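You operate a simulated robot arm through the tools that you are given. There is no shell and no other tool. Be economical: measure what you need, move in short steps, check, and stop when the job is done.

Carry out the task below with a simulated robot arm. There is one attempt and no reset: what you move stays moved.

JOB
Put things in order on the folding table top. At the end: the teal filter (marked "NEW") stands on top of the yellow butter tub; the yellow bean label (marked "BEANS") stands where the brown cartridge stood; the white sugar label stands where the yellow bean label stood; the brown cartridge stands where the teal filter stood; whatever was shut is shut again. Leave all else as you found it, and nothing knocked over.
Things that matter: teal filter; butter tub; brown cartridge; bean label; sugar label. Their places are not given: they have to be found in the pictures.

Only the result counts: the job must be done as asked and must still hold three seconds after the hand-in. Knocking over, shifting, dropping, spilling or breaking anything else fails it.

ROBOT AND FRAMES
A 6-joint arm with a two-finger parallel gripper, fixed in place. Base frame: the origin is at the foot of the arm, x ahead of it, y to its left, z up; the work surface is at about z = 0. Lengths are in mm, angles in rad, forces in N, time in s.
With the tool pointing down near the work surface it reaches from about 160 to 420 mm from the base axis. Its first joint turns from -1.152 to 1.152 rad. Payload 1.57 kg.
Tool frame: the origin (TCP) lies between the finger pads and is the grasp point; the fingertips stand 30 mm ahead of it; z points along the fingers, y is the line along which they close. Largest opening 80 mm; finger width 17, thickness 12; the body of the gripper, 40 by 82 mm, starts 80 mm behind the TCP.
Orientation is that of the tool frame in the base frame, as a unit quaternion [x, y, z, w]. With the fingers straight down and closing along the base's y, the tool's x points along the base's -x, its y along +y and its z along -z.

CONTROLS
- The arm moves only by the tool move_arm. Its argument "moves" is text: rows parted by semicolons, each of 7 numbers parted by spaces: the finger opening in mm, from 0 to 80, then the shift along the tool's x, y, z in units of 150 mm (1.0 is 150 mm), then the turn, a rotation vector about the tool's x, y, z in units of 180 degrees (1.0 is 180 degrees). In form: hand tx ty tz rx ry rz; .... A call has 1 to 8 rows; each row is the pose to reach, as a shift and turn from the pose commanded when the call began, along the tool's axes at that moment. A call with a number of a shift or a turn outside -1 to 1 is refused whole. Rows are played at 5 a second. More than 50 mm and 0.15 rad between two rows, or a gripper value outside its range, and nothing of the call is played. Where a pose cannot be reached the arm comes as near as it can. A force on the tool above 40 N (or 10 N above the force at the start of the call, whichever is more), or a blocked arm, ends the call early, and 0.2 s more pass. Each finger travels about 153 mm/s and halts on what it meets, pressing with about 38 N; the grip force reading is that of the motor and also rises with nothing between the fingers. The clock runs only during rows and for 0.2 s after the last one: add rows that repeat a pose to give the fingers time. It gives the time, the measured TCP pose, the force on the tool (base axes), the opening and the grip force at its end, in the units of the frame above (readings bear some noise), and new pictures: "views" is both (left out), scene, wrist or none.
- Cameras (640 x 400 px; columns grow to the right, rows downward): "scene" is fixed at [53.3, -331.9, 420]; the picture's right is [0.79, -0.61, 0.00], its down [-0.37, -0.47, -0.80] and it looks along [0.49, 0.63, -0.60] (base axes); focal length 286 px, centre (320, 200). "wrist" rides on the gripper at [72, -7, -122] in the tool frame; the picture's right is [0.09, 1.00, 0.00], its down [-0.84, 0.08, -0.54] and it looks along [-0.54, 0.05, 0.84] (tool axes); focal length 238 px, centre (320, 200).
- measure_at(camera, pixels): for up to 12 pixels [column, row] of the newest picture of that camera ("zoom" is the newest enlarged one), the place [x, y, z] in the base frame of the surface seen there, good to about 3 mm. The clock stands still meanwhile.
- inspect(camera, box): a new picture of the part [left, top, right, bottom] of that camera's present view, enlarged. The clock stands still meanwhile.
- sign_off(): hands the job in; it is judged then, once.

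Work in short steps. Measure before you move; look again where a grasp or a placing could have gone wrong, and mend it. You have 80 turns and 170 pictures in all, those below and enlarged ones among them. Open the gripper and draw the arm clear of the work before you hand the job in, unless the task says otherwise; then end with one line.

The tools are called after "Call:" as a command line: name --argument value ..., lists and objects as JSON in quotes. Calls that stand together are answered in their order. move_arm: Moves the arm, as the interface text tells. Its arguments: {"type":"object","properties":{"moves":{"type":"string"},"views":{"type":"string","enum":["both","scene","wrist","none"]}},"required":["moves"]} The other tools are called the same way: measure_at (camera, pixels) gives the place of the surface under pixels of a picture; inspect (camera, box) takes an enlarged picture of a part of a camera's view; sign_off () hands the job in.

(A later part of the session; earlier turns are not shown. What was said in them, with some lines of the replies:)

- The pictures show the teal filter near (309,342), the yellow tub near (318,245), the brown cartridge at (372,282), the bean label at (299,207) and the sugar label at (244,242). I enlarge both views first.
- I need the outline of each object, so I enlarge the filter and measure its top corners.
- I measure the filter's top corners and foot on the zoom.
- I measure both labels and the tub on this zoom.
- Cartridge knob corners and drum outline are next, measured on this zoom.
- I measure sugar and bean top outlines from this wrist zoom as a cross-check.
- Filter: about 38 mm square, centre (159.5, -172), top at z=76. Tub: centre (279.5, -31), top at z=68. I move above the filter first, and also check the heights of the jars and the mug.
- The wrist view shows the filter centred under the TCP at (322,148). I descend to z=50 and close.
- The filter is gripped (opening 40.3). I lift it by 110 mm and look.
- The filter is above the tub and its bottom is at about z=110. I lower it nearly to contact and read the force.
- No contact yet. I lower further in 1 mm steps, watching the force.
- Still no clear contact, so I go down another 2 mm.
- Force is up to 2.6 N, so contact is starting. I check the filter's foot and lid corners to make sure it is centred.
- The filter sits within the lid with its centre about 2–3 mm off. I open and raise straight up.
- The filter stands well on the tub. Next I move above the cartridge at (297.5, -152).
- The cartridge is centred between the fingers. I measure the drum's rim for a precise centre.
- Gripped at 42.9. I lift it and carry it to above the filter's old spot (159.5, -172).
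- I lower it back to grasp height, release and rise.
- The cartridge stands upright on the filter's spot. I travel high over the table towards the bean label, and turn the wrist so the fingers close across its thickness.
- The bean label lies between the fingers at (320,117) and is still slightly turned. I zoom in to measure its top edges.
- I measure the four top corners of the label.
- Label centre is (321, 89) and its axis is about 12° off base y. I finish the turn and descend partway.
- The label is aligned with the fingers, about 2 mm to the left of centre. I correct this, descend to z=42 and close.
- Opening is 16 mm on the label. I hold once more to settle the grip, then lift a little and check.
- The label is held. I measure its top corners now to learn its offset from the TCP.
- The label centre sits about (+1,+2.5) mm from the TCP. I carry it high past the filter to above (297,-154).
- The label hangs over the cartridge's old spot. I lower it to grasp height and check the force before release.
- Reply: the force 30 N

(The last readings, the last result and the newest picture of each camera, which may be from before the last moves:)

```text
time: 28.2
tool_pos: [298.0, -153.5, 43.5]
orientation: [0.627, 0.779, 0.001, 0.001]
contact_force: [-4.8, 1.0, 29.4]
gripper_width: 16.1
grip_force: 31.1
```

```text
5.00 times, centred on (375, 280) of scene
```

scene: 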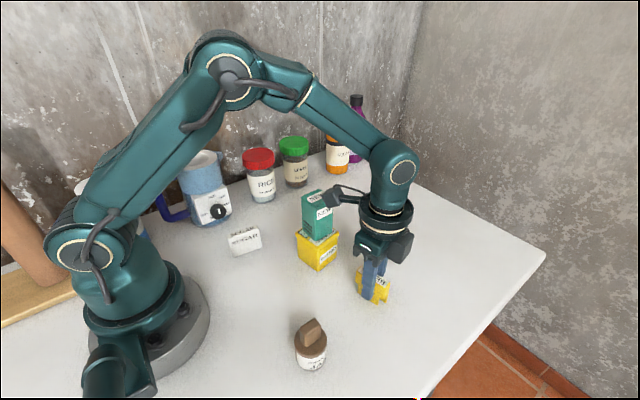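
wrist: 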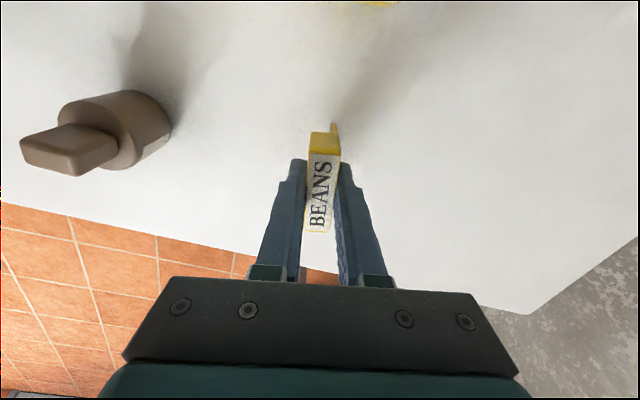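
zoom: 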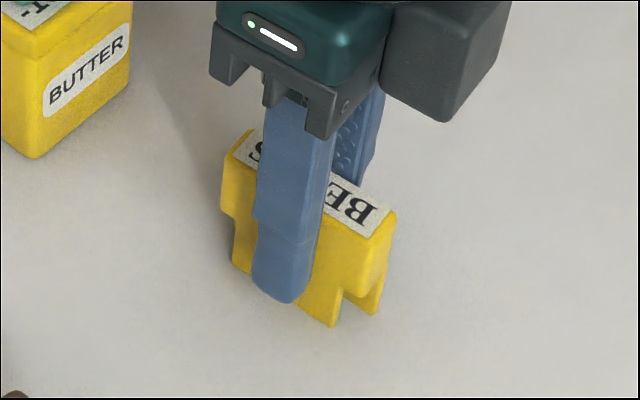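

Firm contact (29 N). I relieve it by about 0.8 mm, then release gently and rise.

Call:
move_arm --moves "8 0 0 -0.005 0 0 0; 8 0 0 -0.005 0 0 0; 20 0 0 -0.005 0 0 0; 40 0 0 -0.005 0 0 0; 50 0 0 -0.005 0 0 0; 50 0 0 -0.2 0 0 0; 60 0 0 -0.5 0 0 0; 80 0 0 -0.8 0 0 0"

Call:
inspect --camera "scene" --box '[330, 240, 420, 320]'

```text
time: 30.0
tool_pos: [296.4, -154.4, 161.8]
orientation: [0.626, 0.78, 0.002, 0.0]
contact_force: [0.0, 0.3, -0.2]
gripper_width: 80.2
grip_force: 0.1
```

scene: 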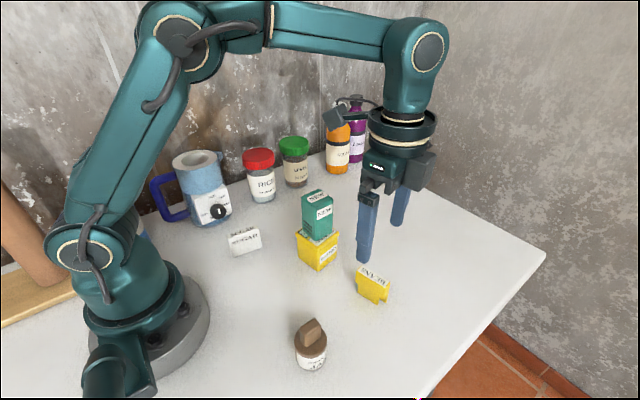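
wrist: 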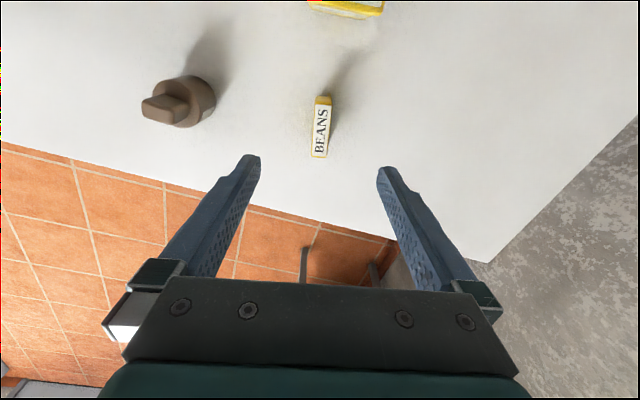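

```text
5.00 times, centred on (375, 280) of scene
```

zoom: 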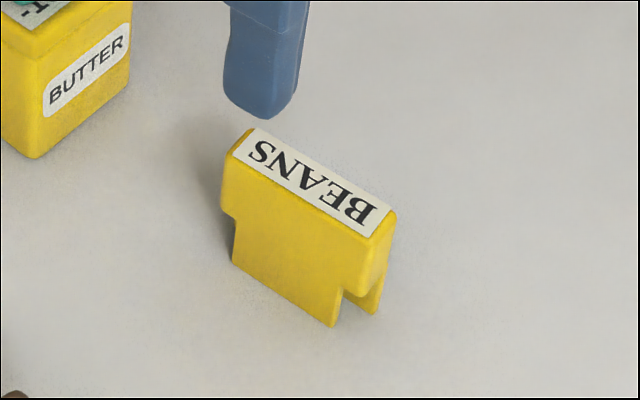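

The bean label stands upright at the cartridge's spot. Next I travel high towards the sugar label, turning the fingers to close across it.

Call:
move_arm --moves "80 0 0 -0.28 0 0 -0.047; 80 0.135 -0.037 -0.28 0 0 -0.094; 80 0.27 -0.074 -0.28 0 0 -0.141; 80 0.405 -0.11 -0.28 0 0 -0.188; 80 0.54 -0.147 -0.28 0 0 -0.235; 80 0.675 -0.184 -0.28 0 0 -0.282; 80 0.75 -0.2 -0.28 0 0 -0.329; 80 0.81 -0.22 -0.28 0 0 -0.376" --views "none"

Call:
move_arm --moves "80 0.128 0.166 0 0 0 -0.016; 80 0.256 0.332 0 0 0 -0.016; 80 0.385 0.498 0 0 0 -0.016; 80 0.513 0.664 0 0 0 -0.016; 80 0.513 0.664 0 0 0 -0.016"

Call:
inspect --camera "wrist" --box '[250, 60, 390, 200]'

```text
time: 31.8
tool_pos: [238.8, -42.8, 204.7]
orientation: [0.086, 0.996, 0.001, 0.0]
contact_force: [-0.3, 0.1, -0.3]
gripper_width: 80.2
grip_force: 0.1
```

```text
time: 33.0
tool_pos: [179.0, 69.6, 204.1]
orientation: [0.06, 0.998, 0.002, 0.001]
contact_force: [0.7, 1.3, -0.3]
gripper_width: 79.9
grip_force: 0.1
```

scene: 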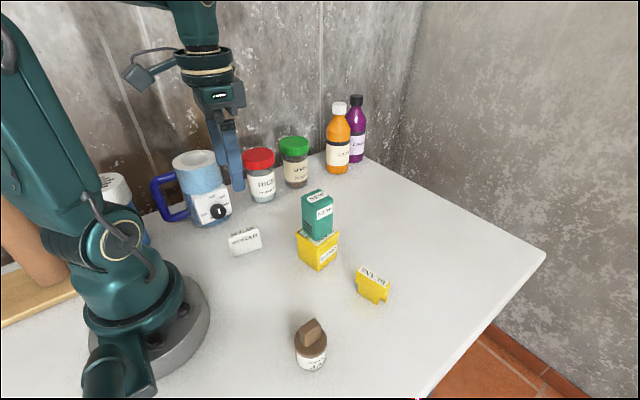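
wrist: 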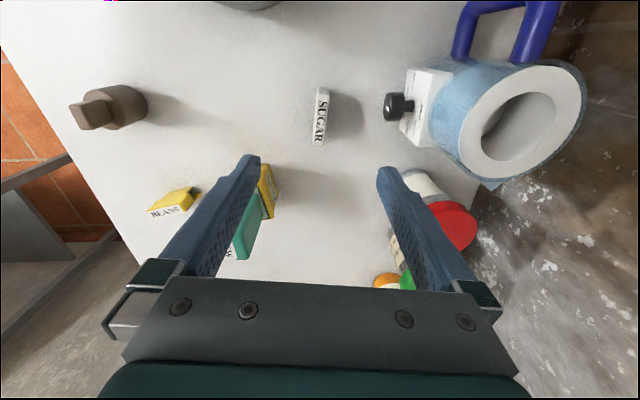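

```text
2.86 times, centred on (320, 130) of wrist
```

zoom: 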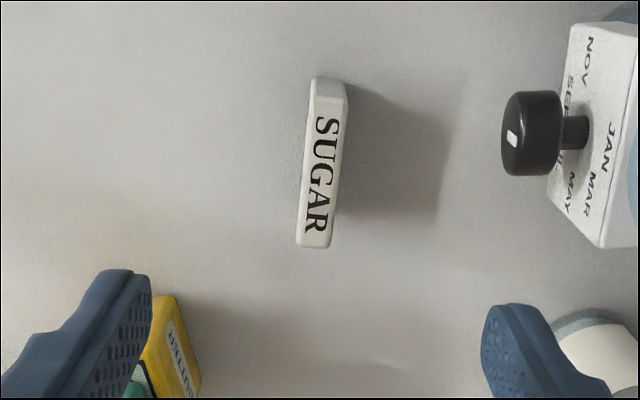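

The sugar label is between the fingers, but the mug's knob is nearby on the right. I measure both.

Call:
measure_at --camera "zoom" --pixels '[[314, 100], [344, 100], [300, 242], [327, 244], [327, 130], [312, 225], [505, 140], [530, 170], [555, 190]]'

```text
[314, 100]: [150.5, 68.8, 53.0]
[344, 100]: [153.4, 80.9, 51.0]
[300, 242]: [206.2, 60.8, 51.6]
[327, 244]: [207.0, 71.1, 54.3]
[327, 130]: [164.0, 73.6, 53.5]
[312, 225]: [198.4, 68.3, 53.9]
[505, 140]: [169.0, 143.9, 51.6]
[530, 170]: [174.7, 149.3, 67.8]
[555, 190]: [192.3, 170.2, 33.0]
```

The label centre is (179.5, 70) and the knob's tip is at y≈144. I descend with the fingers at 50 mm to keep clear of it.

Call:
move_arm --moves "50 0 0.004 0.25 0 0 0.007; 50 0 0.004 0.5 0 0 0.007; 50 0 0.004 0.7 0 0 0.007; 50 0 0.004 0.7 0 0 0.007"

```text
time: 34.0
tool_pos: [180.2, 67.9, 100.3]
orientation: [0.073, 0.997, 0.0, 0.001]
contact_force: [0.4, -0.2, -0.4]
gripper_width: 49.9
grip_force: 0.1
```

scene: 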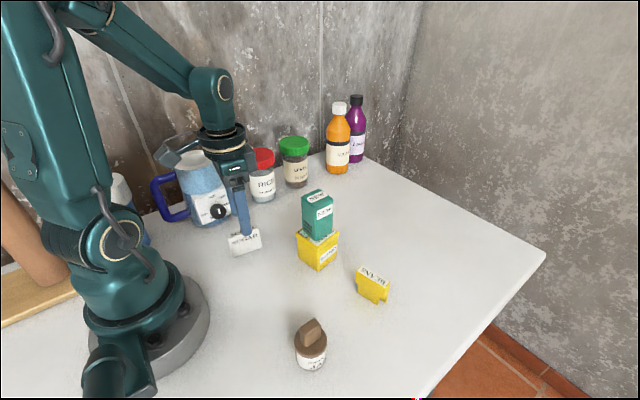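
wrist: 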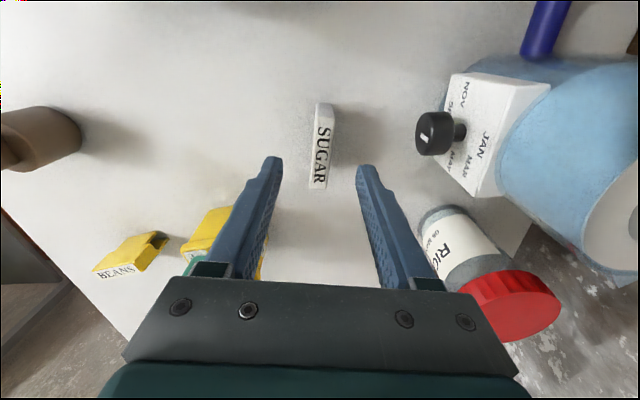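

All is aligned and clear. I descend to z≈42 and close.

Call:
move_arm --moves "50 0 0 0.13 0 0 0; 50 0 0 0.26 0 0 0; 50 0 0 0.38 0 0 0; 50 0 0 0.38 0 0 0; 20 0 0 0.38 0 0 0; 6 0 0 0.38 0 0 0; 6 0 0 0.38 0 0 0; 6 0 0 0.38 0 0 0"

Call:
inspect --camera "wrist" --box '[250, 100, 390, 240]'

```text
time: 35.8
tool_pos: [180.2, 69.7, 43.3]
orientation: [0.072, 0.997, 0.0, 0.001]
contact_force: [-0.3, 0.0, -0.1]
gripper_width: 14.2
grip_force: 30.7
```

scene: 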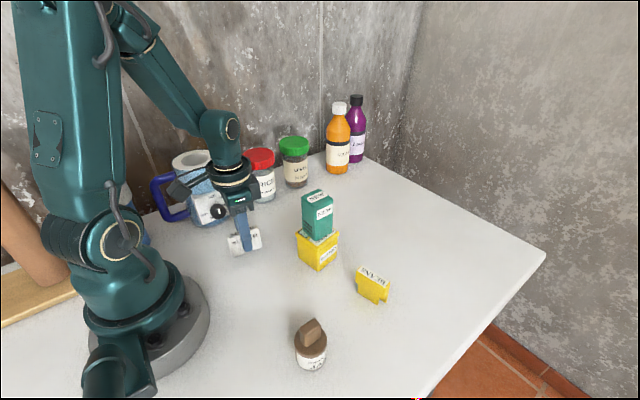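
wrist: 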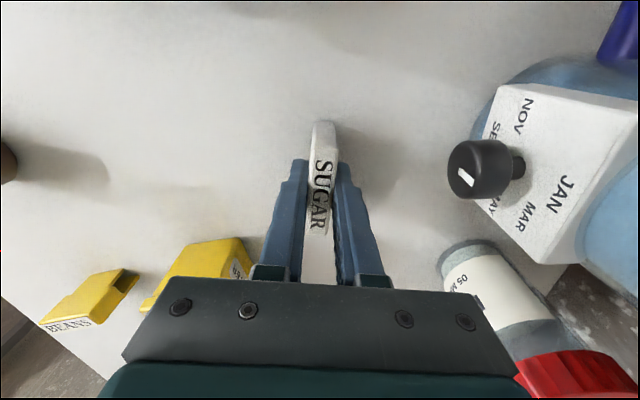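

```text
2.86 times, centred on (320, 170) of wrist
```

zoom: 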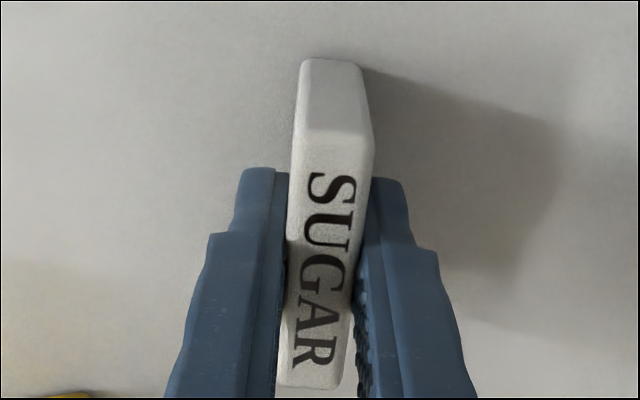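

Gripped at 14 mm. I lift 108 mm and carry it over to above the bean label's old place.

Call:
move_arm --moves "6 0 0 -0.24 0 0 0; 6 0 0 -0.48 0 0 0; 6 0 0 -0.72 0 0 0; 6 -0.229 0.065 -0.72 0 0 0; 6 -0.458 0.13 -0.72 0 0 0; 6 -0.687 0.196 -0.72 0 0 0; 6 -0.916 0.261 -0.72 0 0 0" --views "scene"

Call:
move_arm --moves "6 0 0 0 0 0 0.047; 6 0 0 0 0 0 0.094; 6 0 0 0 0 0 0.141; 6 0 0 0 0 0 0.188; 6 0 0 0 0 0 0.235; 6 0 0 0 0 0 0.282; 6 0 0 0 0 0 0.329; 6 0 0 0 0 0 0.376"

```text
time: 37.4
tool_pos: [322.6, 89.3, 150.9]
orientation: [0.072, 0.997, 0.0, 0.001]
contact_force: [0.7, -0.3, 0.4]
gripper_width: 14.3
grip_force: 30.8
```

scene: 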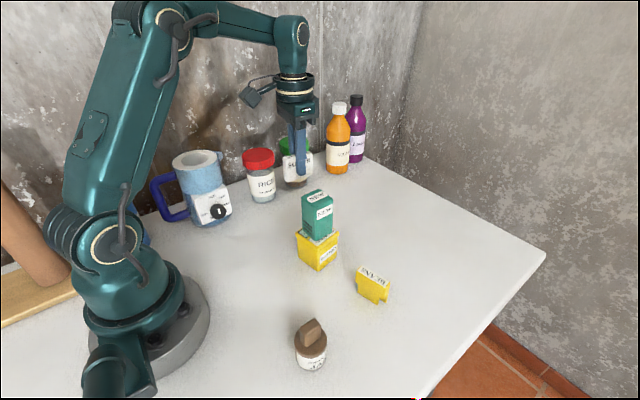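

```text
time: 39.2
tool_pos: [322.6, 87.9, 150.1]
orientation: [0.616, 0.787, 0.001, 0.0]
contact_force: [0.0, -1.0, -0.2]
gripper_width: 13.9
grip_force: 31.0
```

scene: 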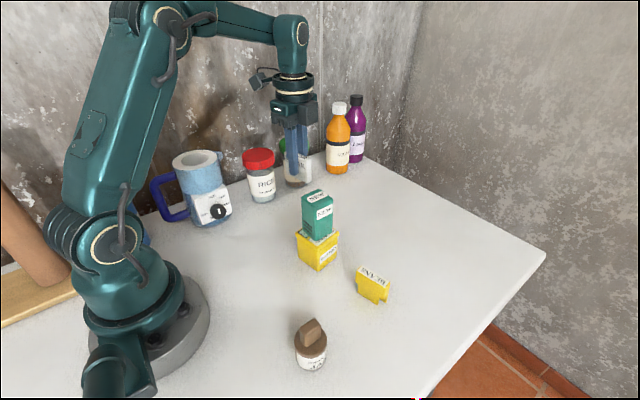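
wrist: 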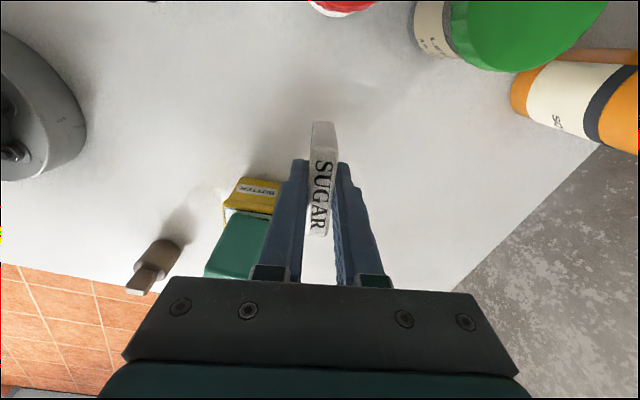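

Position (322.5, 88) matches. I lower to just above the table.

Call:
move_arm --moves "6 0 0 0.2 0 0 0; 6 0 0 0.4 0 0 0; 6 0 0 0.6 0 0 0; 6 0 0 0.68 0 0 0; 6 0 0 0.707 0 0 0; 6 0 0 0.707 0 0 0" --views "wrist"

Call:
inspect --camera "wrist" --box '[250, 100, 390, 240]'

```text
time: 40.6
tool_pos: [323.2, 89.1, 45.9]
orientation: [0.615, 0.788, 0.002, 0.0]
contact_force: [0.0, -0.1, -0.1]
gripper_width: 14.2
grip_force: 30.7
```

wrist: 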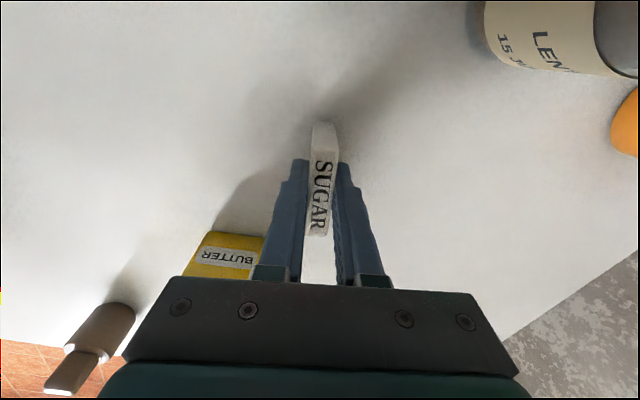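

```text
2.86 times, centred on (320, 170) of wrist
```

zoom: 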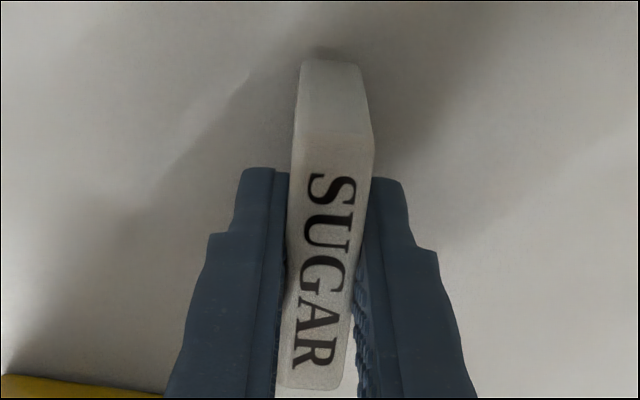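

No contact yet. I lower about 2 mm with a 1.5 mm correction and read the force.

Call:
move_arm --moves "6 0 -0.01 0 0 0 0; 6 0 -0.01 0.007 0 0 0; 6 0 -0.01 0.013 0 0 0; 6 0 -0.01 0.013 0 0 0" --views "none"

```text
time: 41.6
tool_pos: [322.0, 88.9, 43.8]
orientation: [0.616, 0.788, 0.001, 0.0]
contact_force: [-0.1, -0.7, -0.7]
gripper_width: 14.2
grip_force: 30.3
```

Still no contact, so I go another millimetre and a half.

Call:
move_arm --moves "6 0 0 0.005 0 0 0; 6 0 0 0.009 0 0 0; 6 0 0 0.009 0 0 0" --views "none"

```text
time: 42.4
tool_pos: [321.8, 88.7, 43.5]
orientation: [0.615, 0.789, 0.002, 0.0]
contact_force: [-1.7, 3.2, 12.3]
gripper_width: 14.2
grip_force: 30.8
```

Contact at 12 N. I release and rise straight up.

Call:
move_arm --moves "6 0 0 -0.002 0 0 0; 18 0 0 -0.002 0 0 0; 40 0 0 -0.002 0 0 0; 50 0 0 -0.002 0 0 0; 50 0 0 -0.2 0 0 0; 50 0 0 -0.5 0 0 0; 50 0 0 -0.8 0 0 0; 50 0 0 -1 0 0 0"

Call:
inspect --camera "wrist" --box '[250, 60, 390, 200]'

Call:
inspect --camera "scene" --box '[220, 170, 420, 380]'

```text
time: 44.2
tool_pos: [320.0, 86.0, 192.6]
orientation: [0.616, 0.788, 0.001, 0.0]
contact_force: [0.4, 0.1, 0.0]
gripper_width: 50.1
grip_force: 0.0
```

scene: 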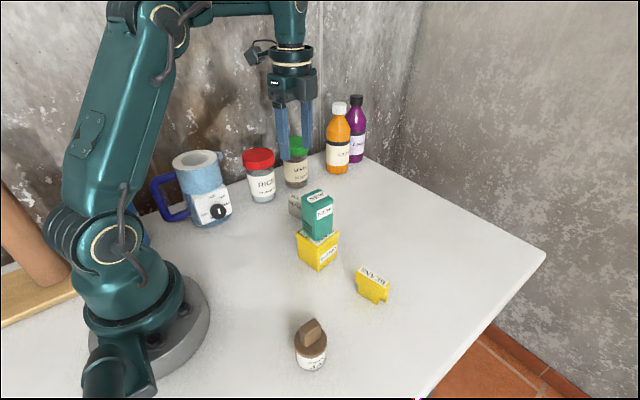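
wrist: 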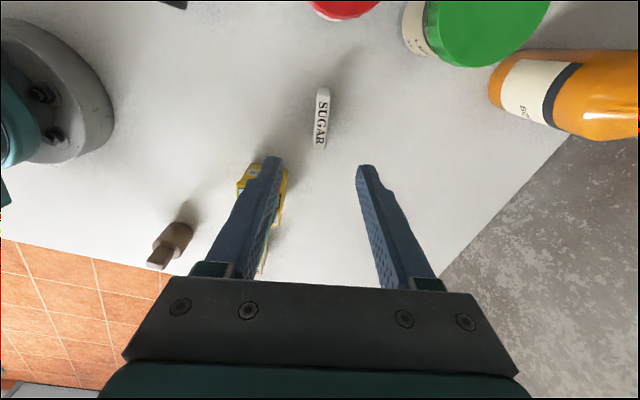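

```text
2.86 times, centred on (320, 130) of wrist
```

zoom: 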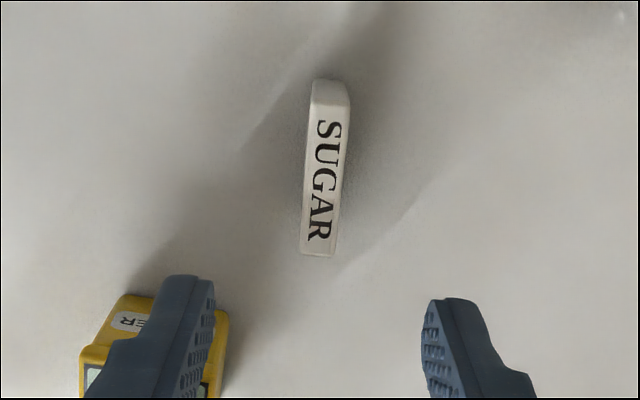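

```text
1.90 times, centred on (320, 275) of scene
```

zoom: 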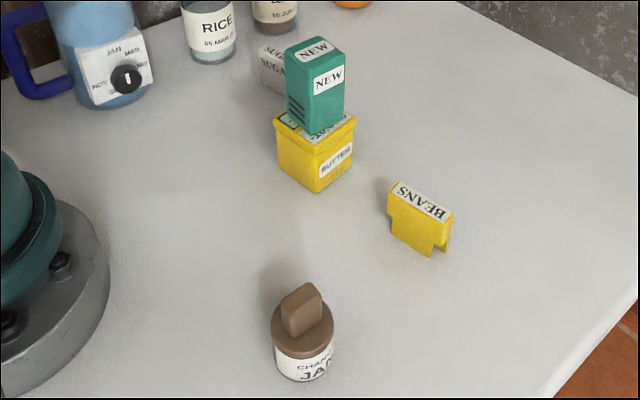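

All four stand upright. A last measurement of the final places before I hand in.

Call:
measure_at --camera "scene" --pixels '[[313, 324], [297, 345], [325, 342], [360, 268], [386, 281], [373, 275], [317, 194]]'

Call:
measure_at --camera "wrist" --pixels '[[322, 97], [318, 146], [320, 120]]'

```text
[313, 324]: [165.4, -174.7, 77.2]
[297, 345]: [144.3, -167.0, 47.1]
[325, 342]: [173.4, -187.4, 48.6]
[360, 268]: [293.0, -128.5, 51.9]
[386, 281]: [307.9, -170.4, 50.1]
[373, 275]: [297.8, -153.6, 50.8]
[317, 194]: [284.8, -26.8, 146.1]
```

```text
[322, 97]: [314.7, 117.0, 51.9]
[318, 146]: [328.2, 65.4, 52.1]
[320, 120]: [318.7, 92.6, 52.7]
```

The measured places match the targets, the gripper is open and the arm is clear at z≈193. I hand the job in.

Call:
sign_off

```text
The job is handed in.
```

I handed the job in: the teal filter stands on the butter tub, and the bean label, sugar label and brown cartridge are in the places asked for. The tub's lid stayed shut, and nothing was knocked over.
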